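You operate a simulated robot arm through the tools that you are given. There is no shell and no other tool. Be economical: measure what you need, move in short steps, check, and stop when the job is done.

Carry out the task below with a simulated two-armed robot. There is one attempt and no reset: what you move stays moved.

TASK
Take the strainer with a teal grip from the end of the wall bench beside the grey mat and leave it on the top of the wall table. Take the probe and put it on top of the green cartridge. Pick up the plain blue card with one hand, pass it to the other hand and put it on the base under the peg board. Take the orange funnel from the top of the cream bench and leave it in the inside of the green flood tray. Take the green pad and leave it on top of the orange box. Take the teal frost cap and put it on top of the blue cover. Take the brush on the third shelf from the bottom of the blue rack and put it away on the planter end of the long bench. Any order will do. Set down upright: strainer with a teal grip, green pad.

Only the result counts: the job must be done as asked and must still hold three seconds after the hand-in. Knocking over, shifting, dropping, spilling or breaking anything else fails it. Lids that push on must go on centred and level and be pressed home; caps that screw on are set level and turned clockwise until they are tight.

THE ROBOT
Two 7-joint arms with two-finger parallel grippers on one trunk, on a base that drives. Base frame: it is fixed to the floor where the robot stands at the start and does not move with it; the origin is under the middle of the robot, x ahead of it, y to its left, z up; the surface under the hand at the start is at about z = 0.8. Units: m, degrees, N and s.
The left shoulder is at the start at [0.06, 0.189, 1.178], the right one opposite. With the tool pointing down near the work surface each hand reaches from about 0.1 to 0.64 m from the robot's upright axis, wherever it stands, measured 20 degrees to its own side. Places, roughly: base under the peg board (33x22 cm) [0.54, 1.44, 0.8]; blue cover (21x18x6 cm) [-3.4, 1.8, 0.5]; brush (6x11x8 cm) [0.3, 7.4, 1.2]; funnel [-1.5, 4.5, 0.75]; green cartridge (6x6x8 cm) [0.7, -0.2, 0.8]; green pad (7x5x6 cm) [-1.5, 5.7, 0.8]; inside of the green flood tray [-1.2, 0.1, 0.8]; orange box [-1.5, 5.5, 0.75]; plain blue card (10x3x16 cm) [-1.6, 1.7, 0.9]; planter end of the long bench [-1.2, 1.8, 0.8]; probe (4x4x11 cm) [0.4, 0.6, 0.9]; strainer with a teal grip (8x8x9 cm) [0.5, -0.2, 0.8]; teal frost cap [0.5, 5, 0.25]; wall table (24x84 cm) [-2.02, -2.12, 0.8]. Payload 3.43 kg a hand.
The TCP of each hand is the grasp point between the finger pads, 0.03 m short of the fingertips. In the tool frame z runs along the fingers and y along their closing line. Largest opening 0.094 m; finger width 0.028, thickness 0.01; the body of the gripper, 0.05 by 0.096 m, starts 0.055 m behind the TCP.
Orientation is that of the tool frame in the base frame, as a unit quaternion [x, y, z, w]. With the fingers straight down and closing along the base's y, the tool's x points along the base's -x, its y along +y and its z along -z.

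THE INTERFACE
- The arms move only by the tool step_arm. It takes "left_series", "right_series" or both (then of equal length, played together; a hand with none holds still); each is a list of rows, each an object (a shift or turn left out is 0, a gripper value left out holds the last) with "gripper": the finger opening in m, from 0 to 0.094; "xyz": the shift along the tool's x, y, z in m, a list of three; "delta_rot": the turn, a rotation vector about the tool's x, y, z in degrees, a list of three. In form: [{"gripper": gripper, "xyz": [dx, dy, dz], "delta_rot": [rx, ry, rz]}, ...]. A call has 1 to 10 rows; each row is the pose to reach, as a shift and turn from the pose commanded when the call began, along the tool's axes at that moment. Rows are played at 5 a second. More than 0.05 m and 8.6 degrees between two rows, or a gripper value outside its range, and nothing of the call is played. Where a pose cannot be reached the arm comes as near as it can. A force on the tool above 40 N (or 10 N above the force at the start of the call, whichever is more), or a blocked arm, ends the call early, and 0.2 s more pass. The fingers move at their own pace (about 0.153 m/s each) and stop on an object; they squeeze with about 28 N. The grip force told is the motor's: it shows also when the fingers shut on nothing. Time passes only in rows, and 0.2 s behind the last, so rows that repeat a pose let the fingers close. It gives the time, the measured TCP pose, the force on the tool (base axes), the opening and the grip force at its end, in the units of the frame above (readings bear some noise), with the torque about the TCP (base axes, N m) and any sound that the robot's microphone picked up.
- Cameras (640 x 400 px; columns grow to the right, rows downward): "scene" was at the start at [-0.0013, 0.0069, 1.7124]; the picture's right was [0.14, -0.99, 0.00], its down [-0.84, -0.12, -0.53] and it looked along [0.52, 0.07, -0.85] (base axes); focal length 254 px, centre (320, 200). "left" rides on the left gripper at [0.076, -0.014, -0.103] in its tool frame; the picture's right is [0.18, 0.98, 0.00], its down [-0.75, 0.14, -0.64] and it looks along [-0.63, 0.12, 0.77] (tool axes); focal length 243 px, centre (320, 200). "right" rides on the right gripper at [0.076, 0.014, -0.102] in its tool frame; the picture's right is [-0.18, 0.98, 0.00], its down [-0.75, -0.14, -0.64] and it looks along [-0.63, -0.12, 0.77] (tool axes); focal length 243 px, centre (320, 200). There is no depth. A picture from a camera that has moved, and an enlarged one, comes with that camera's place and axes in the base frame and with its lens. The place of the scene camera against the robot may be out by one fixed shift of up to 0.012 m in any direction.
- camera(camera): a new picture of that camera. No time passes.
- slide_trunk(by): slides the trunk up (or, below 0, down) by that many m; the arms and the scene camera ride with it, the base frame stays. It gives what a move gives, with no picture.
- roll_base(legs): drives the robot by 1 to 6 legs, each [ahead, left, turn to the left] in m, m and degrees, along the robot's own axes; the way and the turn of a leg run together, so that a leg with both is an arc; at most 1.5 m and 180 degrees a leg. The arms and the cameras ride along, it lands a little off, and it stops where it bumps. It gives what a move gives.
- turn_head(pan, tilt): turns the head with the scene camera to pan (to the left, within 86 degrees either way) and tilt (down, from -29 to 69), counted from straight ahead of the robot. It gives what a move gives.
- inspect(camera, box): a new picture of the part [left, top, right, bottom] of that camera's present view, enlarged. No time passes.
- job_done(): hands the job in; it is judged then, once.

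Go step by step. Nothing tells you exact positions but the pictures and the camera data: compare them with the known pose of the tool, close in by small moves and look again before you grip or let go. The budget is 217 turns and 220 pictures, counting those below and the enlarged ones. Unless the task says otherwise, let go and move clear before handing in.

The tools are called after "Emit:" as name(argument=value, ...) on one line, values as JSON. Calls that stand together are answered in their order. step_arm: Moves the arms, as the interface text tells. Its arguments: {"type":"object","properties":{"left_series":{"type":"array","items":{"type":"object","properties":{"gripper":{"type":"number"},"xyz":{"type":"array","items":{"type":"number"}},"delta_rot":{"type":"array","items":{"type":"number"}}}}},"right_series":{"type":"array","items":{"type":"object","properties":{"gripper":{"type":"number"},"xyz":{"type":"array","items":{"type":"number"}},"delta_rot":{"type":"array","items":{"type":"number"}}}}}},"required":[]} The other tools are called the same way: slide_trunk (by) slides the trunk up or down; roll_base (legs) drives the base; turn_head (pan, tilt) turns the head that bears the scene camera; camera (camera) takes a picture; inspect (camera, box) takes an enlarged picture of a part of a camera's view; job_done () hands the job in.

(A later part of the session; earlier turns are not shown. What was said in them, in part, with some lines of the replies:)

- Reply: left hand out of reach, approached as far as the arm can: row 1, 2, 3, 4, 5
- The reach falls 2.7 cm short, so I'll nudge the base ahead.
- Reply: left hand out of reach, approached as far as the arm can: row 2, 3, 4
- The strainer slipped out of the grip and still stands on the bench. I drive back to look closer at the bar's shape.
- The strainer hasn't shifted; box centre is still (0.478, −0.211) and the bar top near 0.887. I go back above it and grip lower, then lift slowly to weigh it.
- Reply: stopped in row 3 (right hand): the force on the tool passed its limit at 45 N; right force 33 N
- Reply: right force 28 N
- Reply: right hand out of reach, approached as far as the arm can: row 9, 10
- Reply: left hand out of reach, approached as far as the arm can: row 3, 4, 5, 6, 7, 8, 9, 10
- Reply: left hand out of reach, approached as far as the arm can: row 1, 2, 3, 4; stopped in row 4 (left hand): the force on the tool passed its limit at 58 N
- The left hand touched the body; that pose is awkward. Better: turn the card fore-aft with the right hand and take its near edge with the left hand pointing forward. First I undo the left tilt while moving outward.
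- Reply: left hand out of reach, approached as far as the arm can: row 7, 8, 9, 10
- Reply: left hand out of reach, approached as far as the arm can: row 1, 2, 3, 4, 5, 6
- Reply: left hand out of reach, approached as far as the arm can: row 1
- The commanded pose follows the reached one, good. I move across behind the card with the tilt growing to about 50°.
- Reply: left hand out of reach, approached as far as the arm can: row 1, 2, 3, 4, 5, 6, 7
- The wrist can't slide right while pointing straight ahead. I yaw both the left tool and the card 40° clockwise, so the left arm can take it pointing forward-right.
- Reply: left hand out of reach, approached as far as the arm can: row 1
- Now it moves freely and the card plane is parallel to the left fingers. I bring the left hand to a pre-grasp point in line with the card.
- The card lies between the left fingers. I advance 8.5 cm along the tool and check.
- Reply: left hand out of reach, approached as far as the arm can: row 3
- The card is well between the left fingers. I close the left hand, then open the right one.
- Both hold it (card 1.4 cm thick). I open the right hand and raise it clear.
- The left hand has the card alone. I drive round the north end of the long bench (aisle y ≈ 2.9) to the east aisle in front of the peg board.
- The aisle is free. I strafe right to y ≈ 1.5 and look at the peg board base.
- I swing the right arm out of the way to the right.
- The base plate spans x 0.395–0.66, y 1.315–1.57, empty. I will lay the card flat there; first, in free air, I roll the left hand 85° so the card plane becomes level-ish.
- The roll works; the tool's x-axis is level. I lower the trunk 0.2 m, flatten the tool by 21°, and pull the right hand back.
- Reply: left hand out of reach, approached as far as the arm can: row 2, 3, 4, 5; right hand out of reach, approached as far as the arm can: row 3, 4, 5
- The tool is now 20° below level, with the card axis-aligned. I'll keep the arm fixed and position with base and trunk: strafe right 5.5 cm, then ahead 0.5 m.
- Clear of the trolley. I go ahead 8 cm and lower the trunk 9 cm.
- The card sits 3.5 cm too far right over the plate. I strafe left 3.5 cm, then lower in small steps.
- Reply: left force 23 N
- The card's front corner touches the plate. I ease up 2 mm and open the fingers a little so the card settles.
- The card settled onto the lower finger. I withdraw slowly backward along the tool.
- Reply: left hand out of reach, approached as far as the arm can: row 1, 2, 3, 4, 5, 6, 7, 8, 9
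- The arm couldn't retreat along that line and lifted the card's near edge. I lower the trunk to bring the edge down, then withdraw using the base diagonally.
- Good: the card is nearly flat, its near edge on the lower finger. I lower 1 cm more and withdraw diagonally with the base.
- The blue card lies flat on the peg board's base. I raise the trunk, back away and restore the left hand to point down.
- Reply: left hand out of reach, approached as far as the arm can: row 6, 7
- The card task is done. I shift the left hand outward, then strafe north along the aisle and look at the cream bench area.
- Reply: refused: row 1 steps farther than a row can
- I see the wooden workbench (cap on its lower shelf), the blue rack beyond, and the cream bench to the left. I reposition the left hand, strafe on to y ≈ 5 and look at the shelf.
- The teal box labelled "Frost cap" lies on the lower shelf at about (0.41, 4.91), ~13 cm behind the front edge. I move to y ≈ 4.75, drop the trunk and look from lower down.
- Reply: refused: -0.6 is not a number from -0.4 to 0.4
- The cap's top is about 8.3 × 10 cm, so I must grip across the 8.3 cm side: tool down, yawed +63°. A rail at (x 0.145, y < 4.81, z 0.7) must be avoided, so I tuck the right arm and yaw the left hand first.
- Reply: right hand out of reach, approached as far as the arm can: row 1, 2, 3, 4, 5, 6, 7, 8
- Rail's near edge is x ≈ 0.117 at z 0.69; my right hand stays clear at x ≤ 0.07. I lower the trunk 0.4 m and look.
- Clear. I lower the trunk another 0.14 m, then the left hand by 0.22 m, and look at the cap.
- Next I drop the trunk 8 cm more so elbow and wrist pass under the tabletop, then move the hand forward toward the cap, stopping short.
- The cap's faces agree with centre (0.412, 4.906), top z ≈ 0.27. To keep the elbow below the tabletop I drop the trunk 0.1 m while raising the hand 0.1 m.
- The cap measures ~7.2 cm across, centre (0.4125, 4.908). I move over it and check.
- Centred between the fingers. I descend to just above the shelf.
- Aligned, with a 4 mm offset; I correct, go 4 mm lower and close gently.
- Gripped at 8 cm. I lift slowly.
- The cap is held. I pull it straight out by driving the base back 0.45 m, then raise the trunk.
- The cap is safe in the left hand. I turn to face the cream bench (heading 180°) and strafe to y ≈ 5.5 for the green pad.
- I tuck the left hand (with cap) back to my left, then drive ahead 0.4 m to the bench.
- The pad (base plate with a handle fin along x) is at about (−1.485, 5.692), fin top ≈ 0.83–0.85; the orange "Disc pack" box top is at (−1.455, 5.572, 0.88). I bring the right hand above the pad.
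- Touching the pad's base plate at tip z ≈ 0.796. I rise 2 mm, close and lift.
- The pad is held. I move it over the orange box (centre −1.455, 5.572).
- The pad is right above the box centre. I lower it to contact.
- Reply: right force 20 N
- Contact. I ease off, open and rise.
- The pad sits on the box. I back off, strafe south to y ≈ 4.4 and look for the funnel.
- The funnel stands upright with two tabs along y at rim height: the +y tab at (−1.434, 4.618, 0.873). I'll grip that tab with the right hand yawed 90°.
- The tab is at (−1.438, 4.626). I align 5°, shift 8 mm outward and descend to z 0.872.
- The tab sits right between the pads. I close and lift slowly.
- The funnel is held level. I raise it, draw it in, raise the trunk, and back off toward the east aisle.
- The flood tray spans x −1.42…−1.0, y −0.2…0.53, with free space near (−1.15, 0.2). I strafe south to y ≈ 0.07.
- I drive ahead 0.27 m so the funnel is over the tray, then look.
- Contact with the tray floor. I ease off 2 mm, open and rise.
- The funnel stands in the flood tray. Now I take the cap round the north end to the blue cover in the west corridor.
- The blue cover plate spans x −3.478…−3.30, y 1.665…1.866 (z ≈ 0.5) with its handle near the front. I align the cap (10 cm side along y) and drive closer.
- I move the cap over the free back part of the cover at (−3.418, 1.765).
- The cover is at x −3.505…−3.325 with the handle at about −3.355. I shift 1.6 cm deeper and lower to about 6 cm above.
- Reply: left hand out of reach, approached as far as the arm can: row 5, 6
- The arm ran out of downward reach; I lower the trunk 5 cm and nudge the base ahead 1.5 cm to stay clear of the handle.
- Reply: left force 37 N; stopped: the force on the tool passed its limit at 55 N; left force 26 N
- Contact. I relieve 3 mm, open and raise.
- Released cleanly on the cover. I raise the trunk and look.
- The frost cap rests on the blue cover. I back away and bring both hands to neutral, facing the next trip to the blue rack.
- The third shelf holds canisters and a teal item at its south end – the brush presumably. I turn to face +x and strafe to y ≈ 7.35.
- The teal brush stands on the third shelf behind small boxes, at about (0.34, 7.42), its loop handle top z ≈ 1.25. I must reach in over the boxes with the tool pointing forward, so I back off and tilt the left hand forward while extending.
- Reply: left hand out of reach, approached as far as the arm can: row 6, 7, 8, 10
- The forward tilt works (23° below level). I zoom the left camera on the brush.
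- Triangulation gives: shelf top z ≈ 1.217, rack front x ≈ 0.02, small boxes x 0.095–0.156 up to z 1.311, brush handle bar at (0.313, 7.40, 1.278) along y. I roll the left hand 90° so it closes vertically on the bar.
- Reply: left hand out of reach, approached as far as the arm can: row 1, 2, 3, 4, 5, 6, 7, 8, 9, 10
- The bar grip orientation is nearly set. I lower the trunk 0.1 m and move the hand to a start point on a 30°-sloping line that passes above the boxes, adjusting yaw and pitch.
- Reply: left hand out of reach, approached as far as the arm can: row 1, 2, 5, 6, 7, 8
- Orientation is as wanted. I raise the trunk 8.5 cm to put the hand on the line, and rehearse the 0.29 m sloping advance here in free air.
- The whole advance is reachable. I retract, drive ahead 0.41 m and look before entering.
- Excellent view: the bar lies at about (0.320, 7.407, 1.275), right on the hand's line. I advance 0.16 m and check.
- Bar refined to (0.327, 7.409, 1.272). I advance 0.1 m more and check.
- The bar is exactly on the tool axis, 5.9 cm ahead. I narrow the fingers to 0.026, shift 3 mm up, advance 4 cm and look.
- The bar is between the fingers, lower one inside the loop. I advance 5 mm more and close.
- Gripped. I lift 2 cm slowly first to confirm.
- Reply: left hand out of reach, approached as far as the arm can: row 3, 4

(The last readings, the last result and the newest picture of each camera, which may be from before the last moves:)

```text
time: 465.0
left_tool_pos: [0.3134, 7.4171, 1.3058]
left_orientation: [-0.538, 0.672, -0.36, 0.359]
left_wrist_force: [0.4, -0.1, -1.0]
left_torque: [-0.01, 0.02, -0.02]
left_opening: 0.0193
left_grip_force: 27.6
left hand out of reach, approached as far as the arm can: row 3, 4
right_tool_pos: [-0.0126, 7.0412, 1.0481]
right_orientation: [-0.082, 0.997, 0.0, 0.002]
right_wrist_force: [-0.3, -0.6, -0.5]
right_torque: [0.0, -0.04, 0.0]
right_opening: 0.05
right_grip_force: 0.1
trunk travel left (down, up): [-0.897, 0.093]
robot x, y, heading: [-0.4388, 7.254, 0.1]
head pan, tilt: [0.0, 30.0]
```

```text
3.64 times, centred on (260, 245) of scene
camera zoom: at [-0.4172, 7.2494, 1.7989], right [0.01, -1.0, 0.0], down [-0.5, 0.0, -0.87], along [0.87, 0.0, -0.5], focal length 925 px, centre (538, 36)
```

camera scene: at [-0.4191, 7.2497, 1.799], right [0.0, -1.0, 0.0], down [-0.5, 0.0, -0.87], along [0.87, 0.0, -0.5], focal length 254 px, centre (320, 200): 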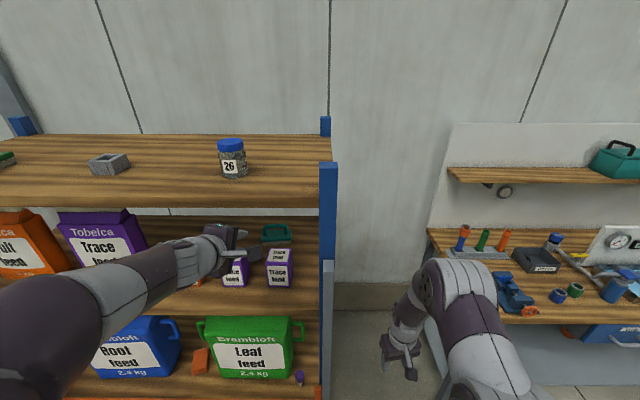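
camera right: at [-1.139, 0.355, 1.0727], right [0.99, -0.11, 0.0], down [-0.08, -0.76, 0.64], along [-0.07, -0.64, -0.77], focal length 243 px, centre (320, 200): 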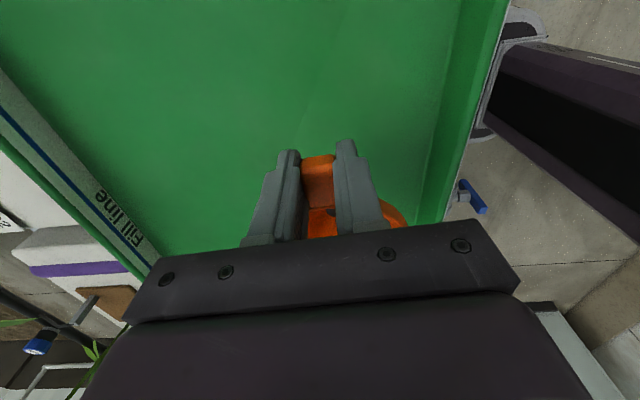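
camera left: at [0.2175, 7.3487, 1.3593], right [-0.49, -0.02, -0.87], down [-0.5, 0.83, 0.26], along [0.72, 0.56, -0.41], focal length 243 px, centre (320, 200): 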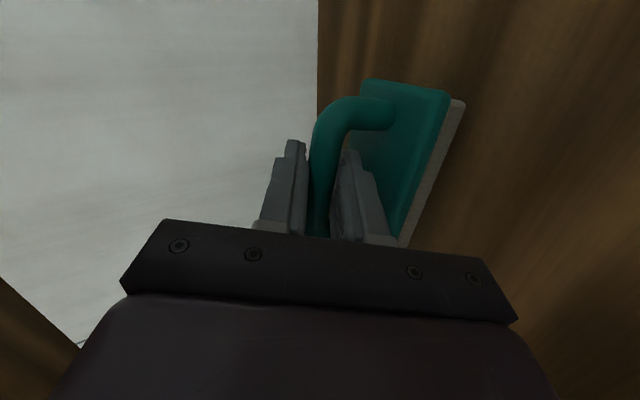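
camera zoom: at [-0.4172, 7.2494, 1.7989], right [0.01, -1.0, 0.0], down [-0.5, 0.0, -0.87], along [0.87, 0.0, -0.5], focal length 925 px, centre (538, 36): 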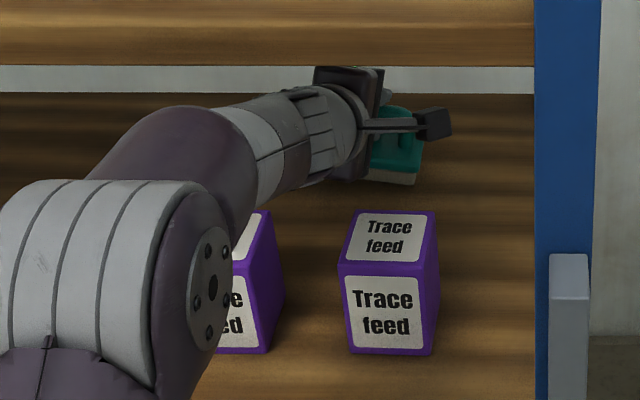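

The brush is held; the arm is near full stretch. I raise the trunk 1.5 cm and back the base 6 cm (still behind the boxes) to gain slack.

Emit:
slide_trunk(by=0.015)

Emit:
roll_base(legs=[[-0.06, 0, 0]])

Emit:
step_arm(left_series=[{"xyz": [-0.001, -0.013, -0.008], "delta_rot": [3, 0, 0]}, {"xyz": [-0.002, -0.026, -0.015], "delta_rot": [6, 0, 0]}, {"xyz": [-0.003, -0.039, -0.022], "delta_rot": [9, 0, 0]}, {"xyz": [-0.004, -0.052, -0.03], "delta_rot": [12, 0, 0]}, {"xyz": [-0.004, -0.052, -0.03], "delta_rot": [15, 0, 0]}])

Emit:
inspect(camera="scene", box=[140, 170, 340, 300])

Emit:
camera(camera="left")

```text
time: 465.6
left_tool_pos: [0.3131, 7.4151, 1.3206]
left_orientation: [-0.538, 0.672, -0.361, 0.359]
left_wrist_force: [0.4, -0.1, -1.3]
left_torque: [-0.05, 0.03, -0.01]
left_opening: 0.0195
left_grip_force: 27.3
right_tool_pos: [-0.0126, 7.0405, 1.0646]
right_orientation: [-0.081, 0.997, 0.0, 0.002]
right_wrist_force: [-1.0, -0.9, 0.4]
right_torque: [0.03, -0.03, 0.01]
right_opening: 0.0499
right_grip_force: 0.0
trunk travel left (down, up): [-0.912, 0.078]
robot x, y, heading: [-0.4391, 7.2525, 0.3]
head pan, tilt: [0.0, 30.0]
```

```text
time: 466.6
left_tool_pos: [0.26, 7.4164, 1.3151]
left_orientation: [-0.539, 0.674, -0.359, 0.357]
left_wrist_force: [0.7, -0.5, -1.3]
left_torque: [-0.04, -0.03, 0.01]
left_opening: 0.0194
left_grip_force: 27.9
right_tool_pos: [-0.0656, 7.0414, 1.0606]
right_orientation: [-0.081, 0.997, 0.001, -0.001]
right_wrist_force: [-0.1, 0.2, 0.3]
right_torque: [0.04, 0.04, -0.02]
right_opening: 0.0499
right_grip_force: 0.0
trunk travel left (down, up): [-0.912, 0.078]
robot x, y, heading: [-0.502, 7.2513, 0.3]
head pan, tilt: [0.0, 30.0]
```

```text
time: 467.8
left_tool_pos: [0.2539, 7.4139, 1.3788]
left_orientation: [-0.486, 0.62, -0.444, 0.426]
left_wrist_force: [0.1, -0.3, -1.0]
left_torque: [0.01, 0.05, -0.02]
left_opening: 0.0195
left_grip_force: 27.8
right_tool_pos: [-0.0706, 7.0408, 1.0625]
right_orientation: [-0.081, 0.997, 0.001, 0.001]
right_wrist_force: [-0.3, -0.3, 0.6]
right_torque: [-0.02, 0.04, 0.03]
right_opening: 0.05
right_grip_force: 0.1
trunk travel left (down, up): [-0.912, 0.078]
robot x, y, heading: [-0.4968, 7.2519, 0.5]
head pan, tilt: [0.0, 30.0]
```

```text
3.08 times, centred on (240, 235) of scene
camera zoom: at [-0.4754, 7.2497, 1.8139], right [0.01, -1.0, 0.0], down [-0.5, 0.0, -0.87], along [0.87, 0.0, -0.5], focal length 783 px, centre (566, 92)
```

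zoom: 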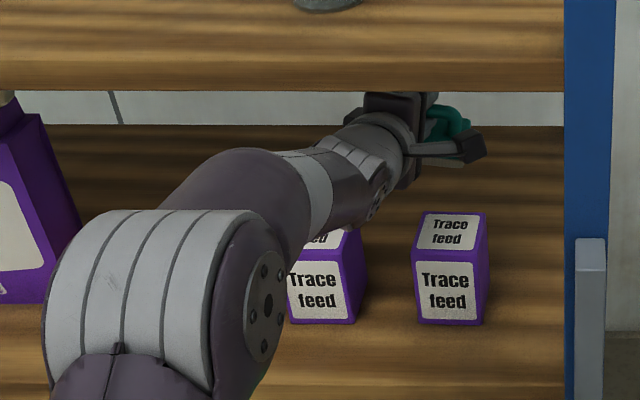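

```text
30 pictures are left
camera left: at [0.1451, 7.3514, 1.4098], right [-0.25, -0.05, -0.97], down [-0.53, 0.85, 0.09], along [0.81, 0.53, -0.24], focal length 243 px, centre (320, 200)
```

left: 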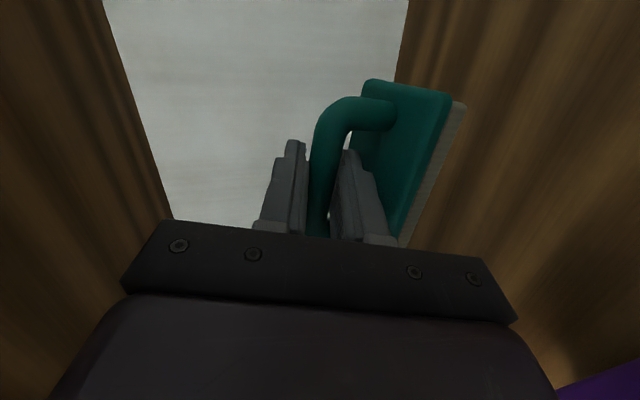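

Good. I raise 3 cm more while flattening the tool by 7°, then check the clearance over the boxes.

Emit:
step_arm(left_series=[{"xyz": [-0.001, -0.008, -0.002], "delta_rot": [2.5, 0, 0]}, {"xyz": [-0.002, -0.018, -0.005], "delta_rot": [5, 0, 0]}, {"xyz": [-0.003, -0.029, -0.0073], "delta_rot": [7, 0, 0]}, {"xyz": [-0.003, -0.029, -0.0073], "delta_rot": [7, 0, 0]}])

Emit:
inspect(camera="scene", box=[220, 170, 340, 260])

Emit:
inspect(camera="left", box=[240, 50, 640, 400])

```text
time: 468.8
left_tool_pos: [0.2518, 7.4148, 1.4093]
left_orientation: [-0.459, 0.591, -0.483, 0.455]
left_wrist_force: [-0.5, 0.0, -1.0]
left_torque: [-0.03, 0.0, 0.02]
left_opening: 0.0193
left_grip_force: 27.6
right_tool_pos: [-0.0712, 7.0405, 1.062]
right_orientation: [-0.081, 0.997, 0.0, 0.002]
right_wrist_force: [-0.7, -0.2, 0.3]
right_torque: [-0.02, 0.02, 0.02]
right_opening: 0.0501
right_grip_force: 0.0
trunk travel left (down, up): [-0.912, 0.078]
robot x, y, heading: [-0.4962, 7.2517, 0.4]
head pan, tilt: [0.0, 30.0]
```

```text
4.44 times, centred on (280, 215) of scene
camera zoom: at [-0.4771, 7.2494, 1.8139], right [0.01, -1.0, 0.0], down [-0.5, 0.0, -0.87], along [0.87, 0.0, -0.5], focal length 1131 px, centre (498, 133)
```

zoom: 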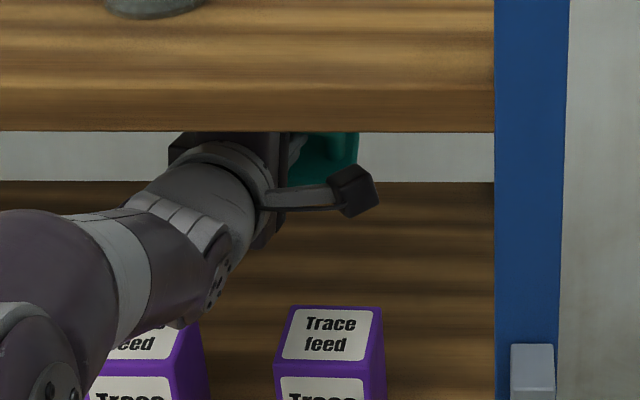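

```text
1.14 times, centred on (440, 225) of left
camera zoom: at [0.1404, 7.3532, 1.4293], right [-0.13, -0.07, -0.99], down [-0.52, 0.85, 0.01], along [0.84, 0.52, -0.15], focal length 277 px, centre (183, 171)
```

zoom: 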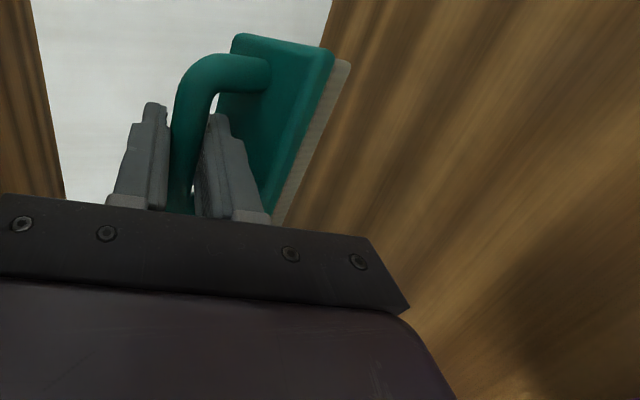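

Brush bottom is about 1–2 cm above box-top level; I raise another 1.5 cm with the trunk and pull straight out.

Emit:
slide_trunk(by=0.017)

Emit:
roll_base(legs=[[-0.1, 0, 0]])

Emit:
camera(camera="left")

Emit:
camera(camera="scene")

```text
time: 469.4
left_tool_pos: [0.2518, 7.414, 1.4273]
left_orientation: [-0.46, 0.591, -0.482, 0.455]
left_wrist_force: [-0.3, 0.1, -1.2]
left_torque: [0.02, 0.04, 0.01]
left_opening: 0.0193
left_grip_force: 27.8
right_tool_pos: [-0.0721, 7.0418, 1.0804]
right_orientation: [-0.082, 0.997, 0.0, 0.002]
right_wrist_force: [0.1, 0.3, 1.1]
right_torque: [0.04, 0.0, -0.01]
right_opening: 0.0503
right_grip_force: 0.0
trunk travel left (down, up): [-0.929, 0.061]
robot x, y, heading: [-0.4996, 7.2516, 0.4]
head pan, tilt: [0.0, 30.0]
```

```text
time: 470.6
left_tool_pos: [0.1554, 7.4135, 1.4243]
left_orientation: [-0.461, 0.592, -0.481, 0.454]
left_wrist_force: [0.8, 0.0, -0.4]
left_torque: [-0.01, 0.02, 0.0]
left_opening: 0.0191
left_grip_force: 27.7
right_tool_pos: [-0.1705, 7.0413, 1.0796]
right_orientation: [-0.081, 0.997, 0.0, 0.001]
right_wrist_force: [0.0, -0.1, 0.2]
right_torque: [0.03, 0.01, 0.02]
right_opening: 0.0502
right_grip_force: 0.0
trunk travel left (down, up): [-0.929, 0.061]
robot x, y, heading: [-0.5997, 7.255, 0.3]
head pan, tilt: [0.0, 30.0]
```

```text
27 pictures are left
camera left: at [0.0432, 7.3525, 1.4447], right [-0.14, -0.07, -0.99], down [-0.52, 0.85, 0.01], along [0.84, 0.52, -0.15], focal length 243 px, centre (320, 200)
```

left: 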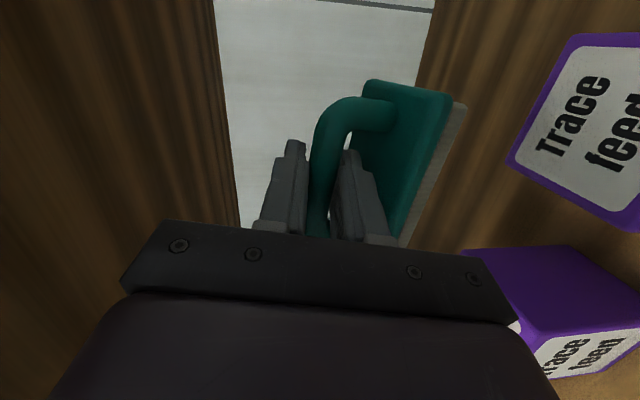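

```text
26 pictures are left
camera scene: at [-0.5736, 7.249, 1.8308], right [0.01, -1.0, 0.0], down [-0.5, 0.0, -0.86], along [0.86, 0.0, -0.5], focal length 254 px, centre (320, 200)
```

scene: 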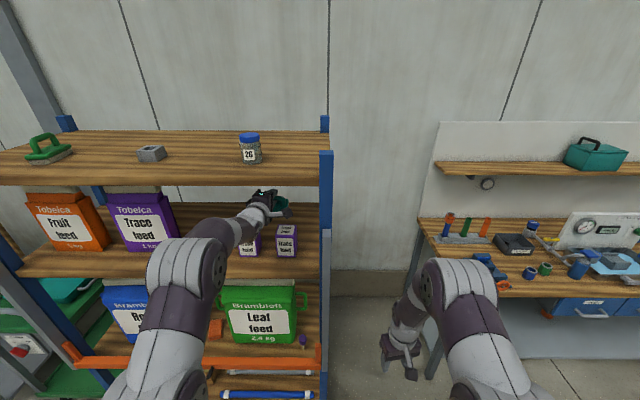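

Clear above the boxes. I pull the brush fully out and drive away toward the long bench.

Emit:
roll_base(legs=[[-0.35, 0, 0]])

Emit:
camera(camera="left")

Emit:
camera(camera="scene")

```text
time: 472.8
left_tool_pos: [-0.1934, 7.4118, 1.4253]
left_orientation: [-0.461, 0.591, -0.481, 0.454]
left_wrist_force: [-0.8, -0.6, -0.6]
left_torque: [0.0, 0.01, 0.01]
left_opening: 0.0195
left_grip_force: 28.5
right_tool_pos: [-0.5177, 7.0379, 1.0785]
right_orientation: [-0.082, 0.997, 0.001, 0.002]
right_wrist_force: [-0.2, -0.5, -0.4]
right_torque: [-0.02, 0.01, 0.02]
right_opening: 0.05
right_grip_force: 0.1
trunk travel left (down, up): [-0.929, 0.061]
robot x, y, heading: [-0.9444, 7.2508, 0.3]
head pan, tilt: [0.0, 30.0]
```

```text
25 pictures are left
camera left: at [-0.3055, 7.3512, 1.4449], right [-0.14, -0.07, -0.99], down [-0.52, 0.85, 0.01], along [0.84, 0.52, -0.15], focal length 243 px, centre (320, 200)
```

left: 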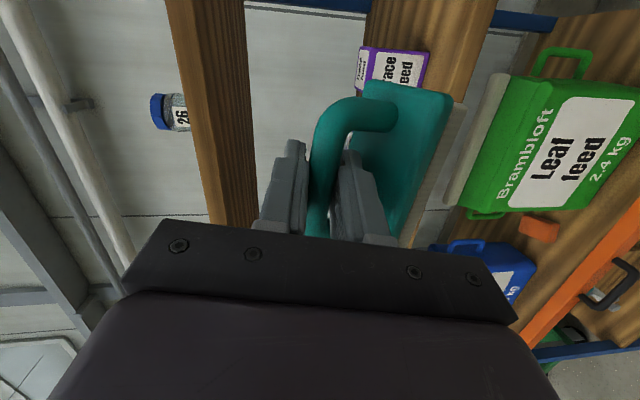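

```text
24 pictures are left
camera scene: at [-0.9223, 7.247, 1.8309], right [0.01, -1.0, 0.0], down [-0.5, 0.0, -0.87], along [0.87, 0.01, -0.5], focal length 254 px, centre (320, 200)
```

scene: 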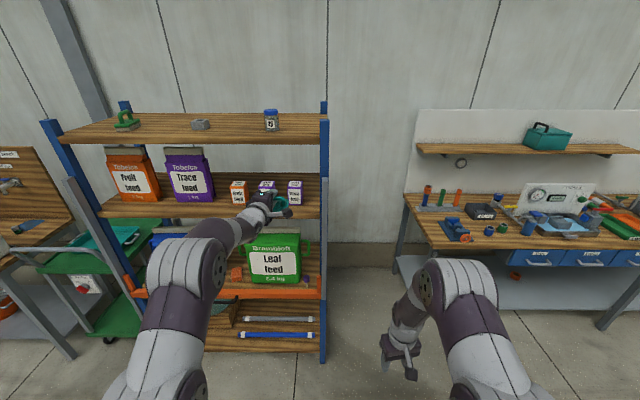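

The brush is out and the shelf undisturbed. I turn to heading 180° and travel south along the east aisle to the planter end.

Emit:
roll_base(legs=[[0, 0, 180], [-0.42, 0, 0], [0, 1.5, 0], [0, 1.5, 0], [0, 1.4, 0]])

Emit:
turn_head(pan=25, tilt=35)

Emit:
camera(camera="scene")

```text
time: 503.3
left_tool_pos: [-1.5606, 2.7215, 1.4264]
left_orientation: [0.609, 0.436, -0.436, -0.498]
left_wrist_force: [-0.3, -0.8, -1.0]
left_torque: [0.04, -0.01, 0.02]
left_opening: 0.0148
left_grip_force: 28.6
right_tool_pos: [-1.2072, 3.0684, 1.0807]
right_orientation: [0.999, 0.043, -0.001, 0.0]
right_wrist_force: [0.5, 0.7, 0.4]
right_torque: [0.03, 0.02, -0.02]
right_opening: 0.0498
right_grip_force: 0.0
trunk travel left (down, up): [-0.929, 0.061]
robot x, y, heading: [-0.8007, 2.8226, 176.0]
head pan, tilt: [0.0, 30.0]
```

```text
time: 504.2
left_tool_pos: [-1.5581, 2.7214, 1.4251]
left_orientation: [0.609, 0.437, -0.435, -0.499]
left_wrist_force: [0.1, 0.7, -0.3]
left_torque: [-0.01, -0.04, 0.03]
left_opening: 0.0152
left_grip_force: 28.2
right_tool_pos: [-1.2074, 3.0682, 1.0807]
right_orientation: [0.999, 0.043, -0.001, 0.0]
right_wrist_force: [0.3, -0.4, -0.4]
right_torque: [-0.02, 0.03, 0.0]
right_opening: 0.0497
right_grip_force: 0.0
trunk travel left (down, up): [-0.929, 0.061]
robot x, y, heading: [-0.8007, 2.827, 176.0]
head pan, tilt: [25.0, 35.0]
```

```text
23 pictures are left
camera scene: at [-0.8306, 2.7867, 1.8232], right [-0.36, 0.93, 0.0], down [0.54, 0.2, -0.82], along [-0.77, -0.29, -0.57], focal length 254 px, centre (320, 200)
```

scene: 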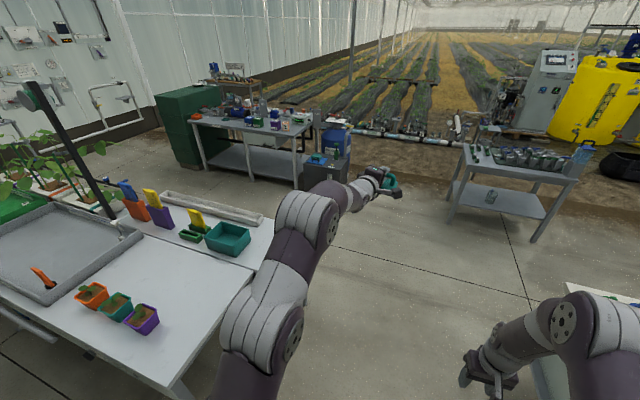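

The brush is still held. I'll place it from the north side, west of the pots: turn to face −y, strafe to x ≈ −1.46 and go ahead to y ≈ 2.65.

Emit:
roll_base(legs=[[0, 0, 94], [0, -0.66, 0]])

Emit:
step_arm(right_series=[{"xyz": [0.03, 0, 0]}, {"xyz": [0.06, 0, 0]}, {"xyz": [0.09, 0, 0]}, {"xyz": [0.12, 0, 0]}])

Emit:
turn_head(pan=0, tilt=40)

Emit:
camera(camera="scene")

Emit:
camera(camera="left")

```text
time: 511.8
left_tool_pos: [-1.2871, 2.0739, 1.425]
left_orientation: [0.091, 0.744, -0.662, -0.017]
left_wrist_force: [-0.3, -0.5, -1.7]
left_torque: [0.0, 0.0, -0.04]
left_opening: 0.0151
left_grip_force: 27.9
right_tool_pos: [-1.6634, 2.3955, 1.08]
right_orientation: [0.645, 0.764, -0.001, 0.001]
right_wrist_force: [1.1, -0.6, -0.1]
right_torque: [0.01, -0.03, 0.01]
right_opening: 0.0499
right_grip_force: 0.0
trunk travel left (down, up): [-0.929, 0.061]
robot x, y, heading: [-1.4553, 2.8249, -89.2]
head pan, tilt: [25.0, 35.0]
```

```text
time: 512.8
left_tool_pos: [-1.2883, 2.0738, 1.4262]
left_orientation: [0.09, 0.743, -0.663, -0.017]
left_wrist_force: [-0.3, -1.4, -1.9]
left_torque: [0.03, -0.02, 0.03]
left_opening: 0.015
left_grip_force: 27.9
right_tool_pos: [-1.6821, 2.5167, 1.0789]
right_orientation: [0.645, 0.764, -0.001, 0.002]
right_wrist_force: [0.2, -0.6, -0.3]
right_torque: [-0.05, 0.01, 0.01]
right_opening: 0.0499
right_grip_force: 0.0
trunk travel left (down, up): [-0.929, 0.061]
robot x, y, heading: [-1.4537, 2.8298, -89.5]
head pan, tilt: [25.0, 35.0]
```

```text
time: 513.7
left_tool_pos: [-1.2864, 2.0736, 1.4248]
left_orientation: [0.091, 0.744, -0.662, -0.017]
left_wrist_force: [-0.5, -0.2, -0.4]
left_torque: [0.02, 0.02, 0.0]
left_opening: 0.0152
left_grip_force: 27.9
right_tool_pos: [-1.6822, 2.5143, 1.0795]
right_orientation: [0.645, 0.764, -0.002, 0.002]
right_wrist_force: [-0.6, 1.2, 0.2]
right_torque: [0.0, 0.01, -0.01]
right_opening: 0.0499
right_grip_force: 0.1
trunk travel left (down, up): [-0.929, 0.061]
robot x, y, heading: [-1.4551, 2.8272, -89.6]
head pan, tilt: [0.0, 40.0]
```

```text
22 pictures are left
camera scene: at [-1.4633, 2.7949, 1.8156], right [-1.0, -0.01, 0.0], down [-0.01, 0.64, -0.77], along [0.01, -0.77, -0.64], focal length 254 px, centre (320, 200)
```

scene: 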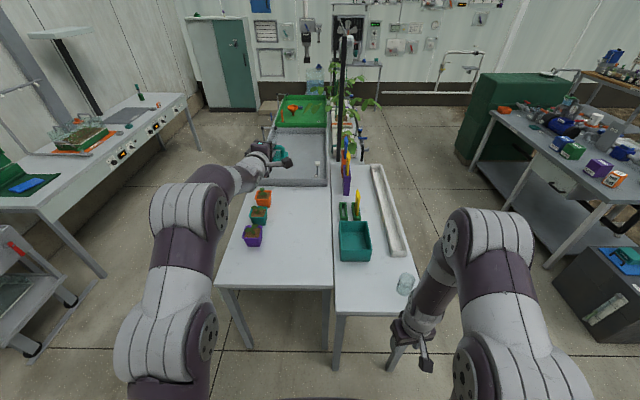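

```text
21 pictures are left
camera left: at [-1.3493, 2.1843, 1.4457], right [-0.07, 0.13, -0.99], down [0.85, 0.53, 0.01], along [0.52, -0.84, -0.15], focal length 243 px, centre (320, 200)
```

left: 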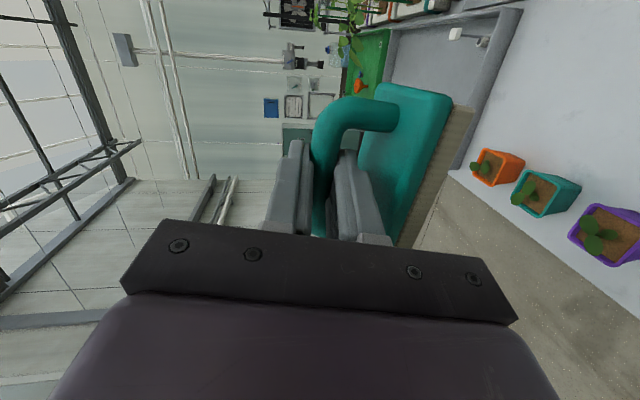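

The planter table is x −1.52…−1.0, y 1.43–2.17, pots at x ≈ −1.12. I'll set the brush at about (−1.35, 1.87). I move the base, pitch the brush back level and lower the trunk 0.38 m.

Emit:
roll_base(legs=[[0.19, -0.064, 0]])

Emit:
step_arm(left_series=[{"delta_rot": [-7, 0, 0]}, {"delta_rot": [-14, 0, 0]}, {"delta_rot": [-21, 0, 0]}, {"delta_rot": [-21, 0, 0]}])

Emit:
slide_trunk(by=-0.38)

Emit:
camera(camera="scene")

Emit:
camera(camera="left")

```text
time: 515.3
left_tool_pos: [-1.3478, 1.8897, 1.4279]
left_orientation: [0.09, 0.743, -0.663, -0.019]
left_wrist_force: [0.2, 0.1, -1.4]
left_torque: [-0.02, 0.0, -0.04]
left_opening: 0.0153
left_grip_force: 27.7
right_tool_pos: [-1.7436, 2.3314, 1.0783]
right_orientation: [0.645, 0.764, -0.002, 0.002]
right_wrist_force: [-0.3, 0.6, 0.3]
right_torque: [-0.01, 0.0, 0.02]
right_opening: 0.0501
right_grip_force: 0.1
trunk travel left (down, up): [-0.929, 0.061]
robot x, y, heading: [-1.514, 2.6368, -89.3]
head pan, tilt: [0.0, 40.0]
```

```text
time: 516.3
left_tool_pos: [-1.3493, 1.9169, 1.3917]
left_orientation: [0.093, 0.852, -0.515, 0.0]
left_wrist_force: [1.0, -0.5, -0.6]
left_torque: [0.02, 0.0, -0.02]
left_opening: 0.0148
left_grip_force: 27.9
left hand out of reach, approached as far as the arm can: row 3, 4
right_tool_pos: [-1.7438, 2.3285, 1.0792]
right_orientation: [0.646, 0.763, 0.0, 0.001]
right_wrist_force: [0.2, 0.3, -0.5]
right_torque: [0.02, -0.04, 0.04]
right_opening: 0.0501
right_grip_force: 0.2
trunk travel left (down, up): [-0.929, 0.061]
robot x, y, heading: [-1.5145, 2.6376, -89.3]
head pan, tilt: [0.0, 40.0]
```

```text
time: 519.4
left_tool_pos: [-1.3484, 1.9181, 1.0315]
left_orientation: [0.093, 0.852, -0.516, -0.001]
left_wrist_force: [-0.6, 0.1, -1.5]
left_torque: [0.0, 0.01, 0.02]
left_opening: 0.0152
left_grip_force: 28.4
right_tool_pos: [-1.7444, 2.3307, 0.7199]
right_orientation: [0.644, 0.765, -0.002, 0.003]
right_wrist_force: [3.5, 10.1, 18.7]
right_torque: [-1.46, 0.3, 0.16]
right_opening: 0.05
right_grip_force: 0.1
trunk travel left (down, up): [-0.567, 0.423]
robot x, y, heading: [-1.5167, 2.6378, -89.5]
head pan, tilt: [0.0, 40.0]
stopped: the force on the tool passed its limit at 81 N (the readings are from after the stop); the commanded pose is now the measured one
```

```text
20 pictures are left
camera scene: at [-1.5235, 2.6113, 1.4544], right [-1.0, -0.01, 0.0], down [-0.01, 0.64, -0.77], along [0.01, -0.77, -0.64], focal length 254 px, centre (320, 200)
```

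scene: 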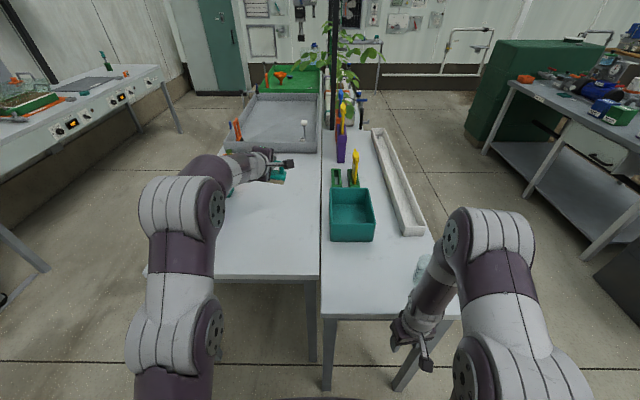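

```text
19 pictures are left
camera left: at [-1.4159, 2.0141, 1.085], right [-0.03, 0.47, -0.88], down [0.83, 0.51, 0.25], along [0.56, -0.72, -0.4], focal length 243 px, centre (320, 200)
```

left: 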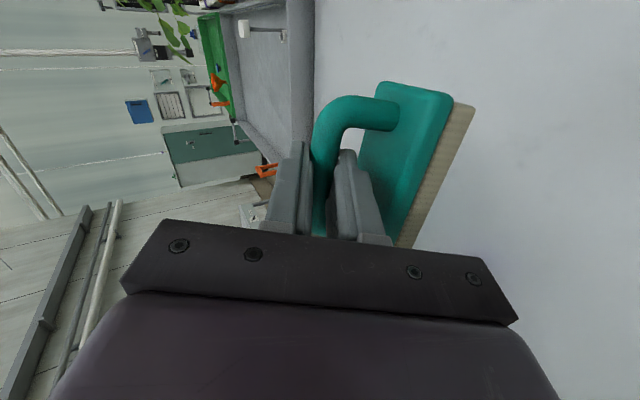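

The right hand touched the edge of the neighbouring table. I raise the trunk at once, retract the right hand, and check that nothing moved.

Emit:
slide_trunk(by=0.08)

Emit:
step_arm(right_series=[{"xyz": [0.02, 0, -0.04]}, {"xyz": [0.04, 0, -0.08]}, {"xyz": [0.06, 0, -0.12]}, {"xyz": [0.08, 0, -0.16]}, {"xyz": [0.1, 0, -0.2]}])

Emit:
camera(camera="scene")

Emit:
inspect(camera="scene", box=[310, 180, 480, 340])

```text
time: 520.6
left_tool_pos: [-1.3495, 1.9167, 1.1105]
left_orientation: [0.093, 0.852, -0.516, 0.0]
left_wrist_force: [1.5, -0.4, -0.7]
left_torque: [0.02, 0.03, -0.01]
left_opening: 0.0152
left_grip_force: 29.1
right_tool_pos: [-1.7453, 2.3278, 0.7994]
right_orientation: [0.645, 0.764, -0.004, 0.003]
right_wrist_force: [0.4, 0.0, 0.2]
right_torque: [0.0, 0.02, 0.0]
right_opening: 0.0498
right_grip_force: 0.0
trunk travel left (down, up): [-0.647, 0.343]
robot x, y, heading: [-1.5198, 2.6348, -89.1]
head pan, tilt: [0.0, 40.0]
```

```text
time: 521.8
left_tool_pos: [-1.3495, 1.9177, 1.1102]
left_orientation: [0.093, 0.852, -0.515, -0.001]
left_wrist_force: [0.5, 0.1, -0.4]
left_torque: [0.01, 0.0, -0.03]
left_opening: 0.0149
left_grip_force: 28.1
right_tool_pos: [-1.7662, 2.4187, 0.998]
right_orientation: [0.646, 0.764, -0.001, 0.001]
right_wrist_force: [0.3, -0.5, 0.5]
right_torque: [0.01, -0.02, -0.03]
right_opening: 0.05
right_grip_force: 0.1
right hand out of reach, approached as far as the arm can: row 5
trunk travel left (down, up): [-0.647, 0.343]
robot x, y, heading: [-1.5171, 2.635, -89.4]
head pan, tilt: [0.0, 40.0]
```

```text
18 pictures are left
camera scene: at [-1.5247, 2.6089, 1.5343], right [-1.0, -0.01, 0.0], down [-0.01, 0.64, -0.77], along [0.01, -0.77, -0.64], focal length 254 px, centre (320, 200)
```

scene: 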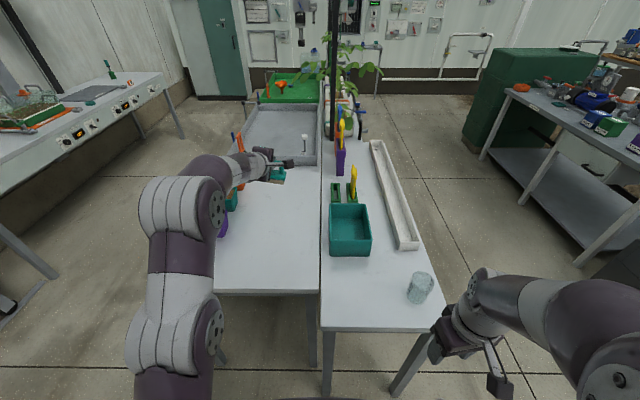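

```text
2.50 times, centred on (395, 260) of scene
camera zoom: at [-1.5247, 2.6089, 1.5343], right [-1.0, -0.01, 0.0], down [-0.01, 0.64, -0.77], along [0.01, -0.77, -0.64], focal length 636 px, centre (132, 50)
```

zoom: 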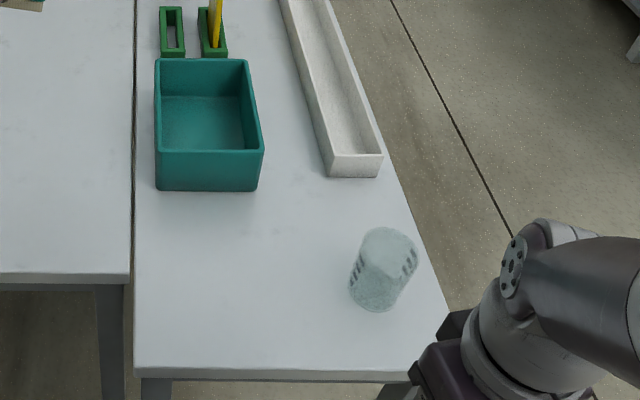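

The glass and everything else stand where they were. The right hand is clear now, so I lower the trunk 0.2 m.

Emit:
slide_trunk(by=-0.2)

Emit:
camera(camera="left")

Emit:
camera(camera="scene")

```text
time: 524.0
left_tool_pos: [-1.3489, 1.9168, 0.9109]
left_orientation: [0.092, 0.852, -0.516, -0.001]
left_wrist_force: [0.6, -0.3, 0.1]
left_torque: [0.01, 0.04, 0.03]
left_opening: 0.0148
left_grip_force: 28.1
right_tool_pos: [-1.7663, 2.4184, 0.7977]
right_orientation: [0.645, 0.764, -0.002, 0.002]
right_wrist_force: [0.4, -0.7, -0.1]
right_torque: [0.0, -0.03, 0.02]
right_opening: 0.0499
right_grip_force: 0.1
trunk travel left (down, up): [-0.447, 0.543]
robot x, y, heading: [-1.5203, 2.6392, -89.5]
head pan, tilt: [0.0, 40.0]
```

```text
16 pictures are left
camera left: at [-1.4169, 2.0124, 0.9643], right [-0.03, 0.47, -0.88], down [0.83, 0.51, 0.25], along [0.56, -0.72, -0.4], focal length 243 px, centre (320, 200)
```

left: 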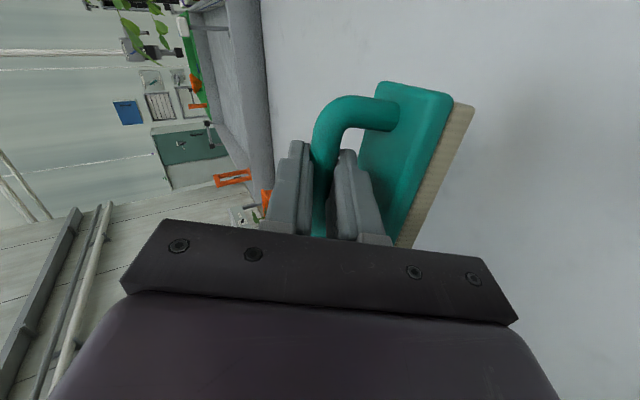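

```text
15 pictures are left
camera scene: at [-1.5248, 2.6091, 1.3344], right [-1.0, -0.01, 0.0], down [-0.01, 0.64, -0.77], along [0.01, -0.77, -0.64], focal length 254 px, centre (320, 200)
```

scene: 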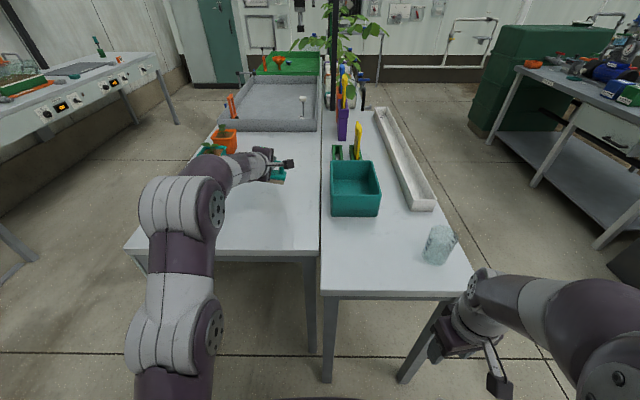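

Emit:
slide_trunk(by=-0.025)

Emit:
slide_trunk(by=-0.01)

Emit:
inspect(camera="left", box=[240, 40, 560, 260])

```text
time: 524.7
left_tool_pos: [-1.3489, 1.9167, 0.8852]
left_orientation: [0.093, 0.852, -0.515, -0.001]
left_wrist_force: [0.6, 0.4, -0.8]
left_torque: [0.03, 0.04, 0.04]
left_opening: 0.015
left_grip_force: 28.8
right_tool_pos: [-1.766, 2.4173, 0.7729]
right_orientation: [0.645, 0.764, -0.002, 0.002]
right_wrist_force: [0.0, 0.4, 0.3]
right_torque: [0.01, 0.02, 0.0]
right_opening: 0.05
right_grip_force: 0.0
trunk travel left (down, up): [-0.422, 0.568]
robot x, y, heading: [-1.5141, 2.6377, -89.3]
head pan, tilt: [0.0, 40.0]
```

```text
time: 525.3
left_tool_pos: [-1.3498, 1.9177, 0.8751]
left_orientation: [0.094, 0.852, -0.515, -0.001]
left_wrist_force: [0.4, -0.3, -0.8]
left_torque: [-0.02, 0.03, 0.03]
left_opening: 0.0149
left_grip_force: 27.4
right_tool_pos: [-1.766, 2.4189, 0.7624]
right_orientation: [0.646, 0.764, 0.0, 0.002]
right_wrist_force: [-0.2, 0.2, 0.1]
right_torque: [-0.04, 0.01, 0.02]
right_opening: 0.0499
right_grip_force: 0.0
trunk travel left (down, up): [-0.412, 0.578]
robot x, y, heading: [-1.5138, 2.6397, -89.5]
head pan, tilt: [0.0, 40.0]
```

```text
1.82 times, centred on (400, 150) of left
camera zoom: at [-1.4169, 2.0125, 0.9293], right [-0.03, 0.47, -0.88], down [0.83, 0.51, 0.25], along [0.56, -0.72, -0.4], focal length 441 px, centre (174, 291)
```

zoom: 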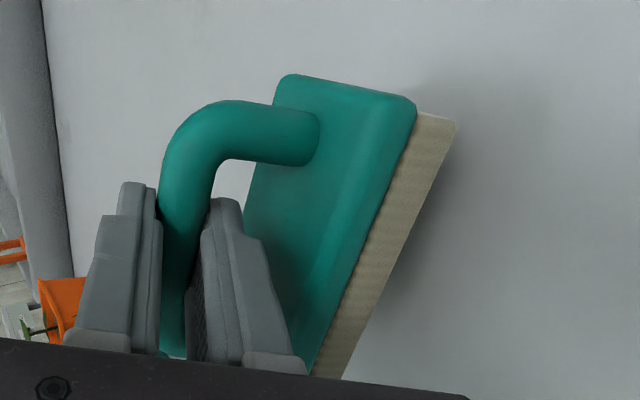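

Emit:
slide_trunk(by=-0.007)

Emit:
slide_trunk(by=-0.006)

Emit:
slide_trunk(by=-0.005)

```text
time: 525.8
left_tool_pos: [-1.3493, 1.9174, 0.8678]
left_orientation: [0.092, 0.852, -0.515, -0.001]
left_wrist_force: [-0.1, -0.1, -1.1]
left_torque: [-0.01, 0.01, 0.0]
left_opening: 0.0151
left_grip_force: 27.6
right_tool_pos: [-1.7668, 2.4173, 0.7554]
right_orientation: [0.645, 0.764, -0.002, 0.002]
right_wrist_force: [0.1, -0.4, 0.5]
right_torque: [0.02, 0.01, 0.0]
right_opening: 0.0499
right_grip_force: 0.2
trunk travel left (down, up): [-0.405, 0.585]
robot x, y, heading: [-1.517, 2.6373, -89.4]
head pan, tilt: [0.0, 40.0]
```

```text
time: 526.4
left_tool_pos: [-1.3485, 1.9166, 0.8624]
left_orientation: [0.093, 0.852, -0.515, -0.001]
left_wrist_force: [0.0, 0.2, -0.9]
left_torque: [0.0, 0.05, 0.0]
left_opening: 0.0151
left_grip_force: 28.0
right_tool_pos: [-1.766, 2.419, 0.7504]
right_orientation: [0.645, 0.764, -0.001, 0.002]
right_wrist_force: [-0.3, -0.7, -0.2]
right_torque: [0.0, -0.04, 0.01]
right_opening: 0.05
right_grip_force: 0.0
trunk travel left (down, up): [-0.399, 0.591]
robot x, y, heading: [-1.5181, 2.6369, -89.4]
head pan, tilt: [0.0, 40.0]
```

```text
time: 526.9
left_tool_pos: [-1.3479, 1.9188, 0.8619]
left_orientation: [0.092, 0.85, -0.518, 0.0]
left_wrist_force: [1.3, 1.0, 13.4]
left_torque: [-0.35, 0.37, 0.05]
left_opening: 0.015
left_grip_force: 28.5
right_tool_pos: [-1.7679, 2.4191, 0.7453]
right_orientation: [0.646, 0.764, -0.002, 0.002]
right_wrist_force: [0.7, -0.8, 0.7]
right_torque: [0.02, 0.01, 0.0]
right_opening: 0.05
right_grip_force: 0.1
trunk travel left (down, up): [-0.394, 0.596]
robot x, y, heading: [-1.5154, 2.6359, -89.4]
head pan, tilt: [0.0, 40.0]
```

Contact. I open the fingers gently and look.

Emit:
step_arm(left_series=[{"gripper": 0.019}, {"gripper": 0.023}, {"gripper": 0.027}, {"gripper": 0.027}])

Emit:
camera(camera="left")

```text
time: 527.9
left_tool_pos: [-1.3495, 1.916, 0.8585]
left_orientation: [0.093, 0.852, -0.515, -0.001]
left_wrist_force: [-0.3, -0.5, -0.7]
left_torque: [-0.03, 0.0, -0.01]
left_opening: 0.0276
left_grip_force: 0.2
right_tool_pos: [-1.7668, 2.4177, 0.7444]
right_orientation: [0.645, 0.764, -0.001, 0.002]
right_wrist_force: [0.3, -0.8, -0.9]
right_torque: [0.02, 0.0, 0.02]
right_opening: 0.0499
right_grip_force: 0.0
trunk travel left (down, up): [-0.394, 0.596]
robot x, y, heading: [-1.5143, 2.637, -89.3]
head pan, tilt: [0.0, 40.0]
```

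```text
13 pictures are left
camera left: at [-1.4169, 2.0123, 0.9111], right [-0.03, 0.47, -0.88], down [0.83, 0.51, 0.25], along [0.56, -0.72, -0.4], focal length 243 px, centre (320, 200)
```

left: 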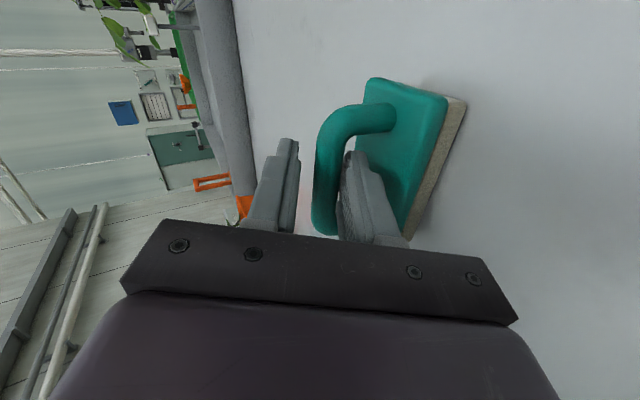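

The brush sits flat. I withdraw straight back along the tool.

Emit:
step_arm(left_series=[{"xyz": [0, 0.001, -0.012]}, {"xyz": [0, 0.001, -0.025]}, {"xyz": [0, 0.001, -0.04]}])

Emit:
camera(camera="left")

```text
time: 528.7
left_tool_pos: [-1.346, 1.9534, 0.8766]
left_orientation: [0.093, 0.852, -0.515, -0.001]
left_wrist_force: [0.0, 0.3, 0.4]
left_torque: [0.01, -0.01, -0.01]
left_opening: 0.027
left_grip_force: 0.0
right_tool_pos: [-1.7675, 2.4186, 0.7439]
right_orientation: [0.645, 0.764, -0.002, 0.002]
right_wrist_force: [0.2, 0.3, 0.2]
right_torque: [0.0, 0.02, -0.01]
right_opening: 0.05
right_grip_force: 0.0
trunk travel left (down, up): [-0.394, 0.596]
robot x, y, heading: [-1.516, 2.6348, -89.6]
head pan, tilt: [0.0, 40.0]
```

```text
12 pictures are left
camera left: at [-1.4127, 2.0481, 0.9305], right [-0.03, 0.47, -0.88], down [0.83, 0.51, 0.25], along [0.56, -0.72, -0.4], focal length 243 px, centre (320, 200)
```

left: 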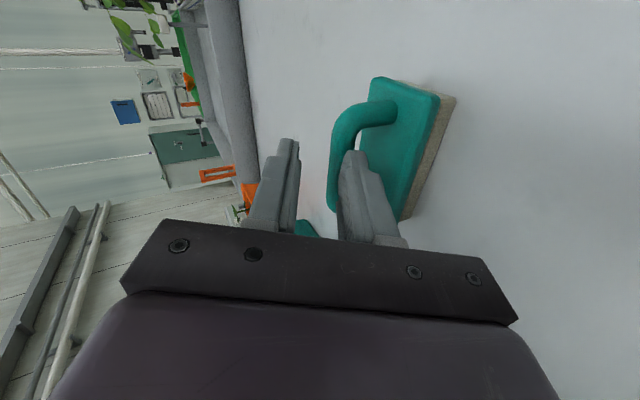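

Emit:
step_arm(left_series=[{"xyz": [0, 0, -0.03]}, {"xyz": [0, 0, -0.06]}, {"xyz": [0, 0, -0.09]}, {"xyz": [0, 0, -0.12]}])

Emit:
slide_trunk(by=0.25)

Emit:
camera(camera="left")

Emit:
camera(camera="scene")

```text
time: 529.7
left_tool_pos: [-1.3332, 2.0597, 0.9305]
left_orientation: [0.093, 0.852, -0.516, -0.001]
left_wrist_force: [-0.9, 0.7, -0.3]
left_torque: [0.0, -0.01, 0.0]
left_opening: 0.0269
left_grip_force: 0.0
right_tool_pos: [-1.7668, 2.4184, 0.7449]
right_orientation: [0.645, 0.764, -0.002, 0.002]
right_wrist_force: [-0.1, 0.8, 0.4]
right_torque: [-0.02, 0.02, -0.02]
right_opening: 0.0499
right_grip_force: 0.1
trunk travel left (down, up): [-0.394, 0.596]
robot x, y, heading: [-1.5182, 2.6338, -89.2]
head pan, tilt: [0.0, 40.0]
```

```text
time: 532.3
left_tool_pos: [-1.3325, 2.0569, 1.1802]
left_orientation: [0.093, 0.852, -0.515, -0.001]
left_wrist_force: [-0.2, 0.0, -0.4]
left_torque: [0.0, -0.02, -0.01]
left_opening: 0.0269
left_grip_force: 0.1
right_tool_pos: [-1.7665, 2.4188, 0.9955]
right_orientation: [0.646, 0.763, -0.001, 0.002]
right_wrist_force: [0.1, 0.3, 0.0]
right_torque: [0.01, 0.0, 0.0]
right_opening: 0.0501
right_grip_force: 0.0
trunk travel left (down, up): [-0.644, 0.346]
robot x, y, heading: [-1.5184, 2.6356, -89.1]
head pan, tilt: [0.0, 40.0]
```

```text
11 pictures are left
camera left: at [-1.4007, 2.1533, 1.2348], right [-0.03, 0.47, -0.88], down [0.83, 0.51, 0.25], along [0.56, -0.72, -0.4], focal length 243 px, centre (320, 200)
```

left: 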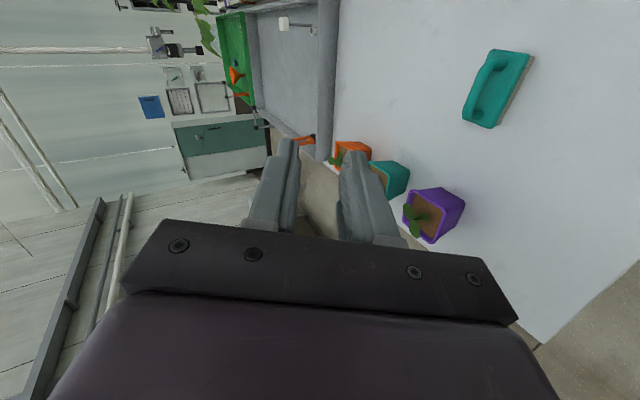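

```text
10 pictures are left
camera scene: at [-1.5249, 2.6091, 1.5313], right [-1.0, -0.01, 0.0], down [-0.01, 0.64, -0.77], along [0.01, -0.77, -0.64], focal length 254 px, centre (320, 200)
```

scene: 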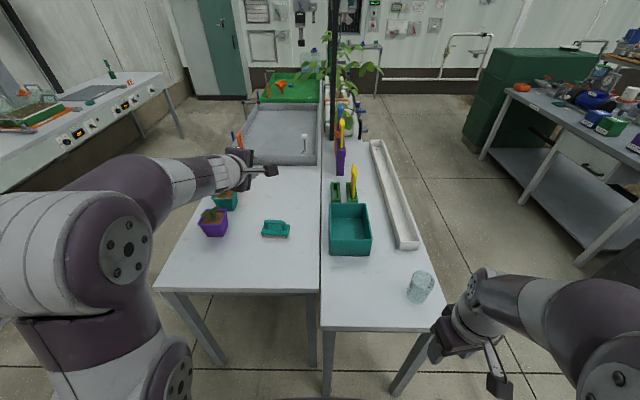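

The brush lies on the planter end. I take one last zoom at the distant probe, card and funnel before handing in.

Emit:
inspect(camera="scene", box=[60, 40, 180, 115])

Emit:
inspect(camera="scene", box=[190, 60, 350, 260])

```text
5.33 times, centred on (120, 78) of scene
camera zoom: at [-1.5249, 2.6091, 1.5313], right [-1.0, -0.01, 0.0], down [-0.01, 0.64, -0.77], along [0.01, -0.77, -0.64], focal length 1357 px, centre (1387, 853)
```

zoom: 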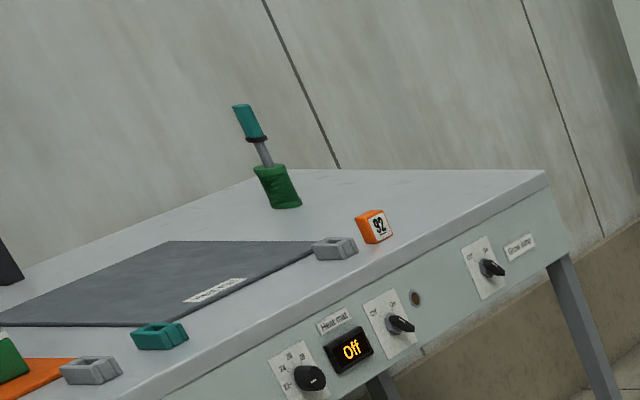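

```text
2.00 times, centred on (270, 160) of scene
camera zoom: at [-1.5249, 2.6091, 1.5313], right [-1.0, -0.01, 0.0], down [-0.01, 0.64, -0.77], along [0.01, -0.77, -0.64], focal length 509 px, centre (420, 280)
```

zoom: 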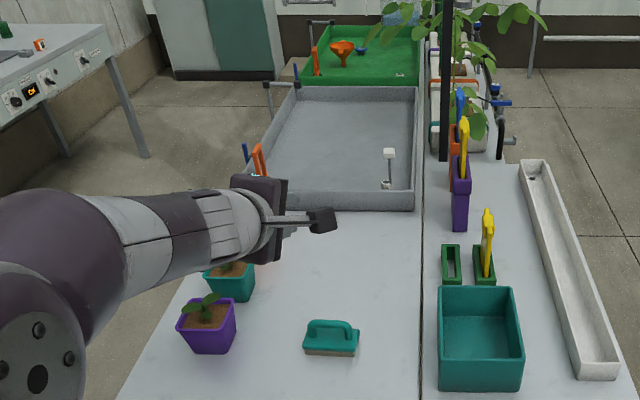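

All items are in place and both hands are empty and clear, so I hand in.

Emit:
job_done()

```text
The job is handed in.
```

I placed all seven items where you asked and handed the job in; the hand-in returned no score.

- **Strainer:** it stands upright on the wall table. My first grip slipped, but it stayed upright on the bench and I picked it up again.
- **Probe:** it stands on its tip on top of the green cartridge.
- **Plain blue card:** I picked it up with the right hand, passed it to the left, and laid it flat on the base under the peg board.
- **Orange funnel:** it stands upright inside the green flood tray.
- **Green pad:** it sits upright on top of the orange box.
- **Teal frost cap:** it rests on top of the blue cover.
- **Brush:** it sits on the planter end of the long bench, next to the pots.

While I was placing the brush, my right hand pressed on the edge of the table beside it (the move stopped at 81 N). In the pictures afterwards, the glass and the other things on that table looked unmoved.
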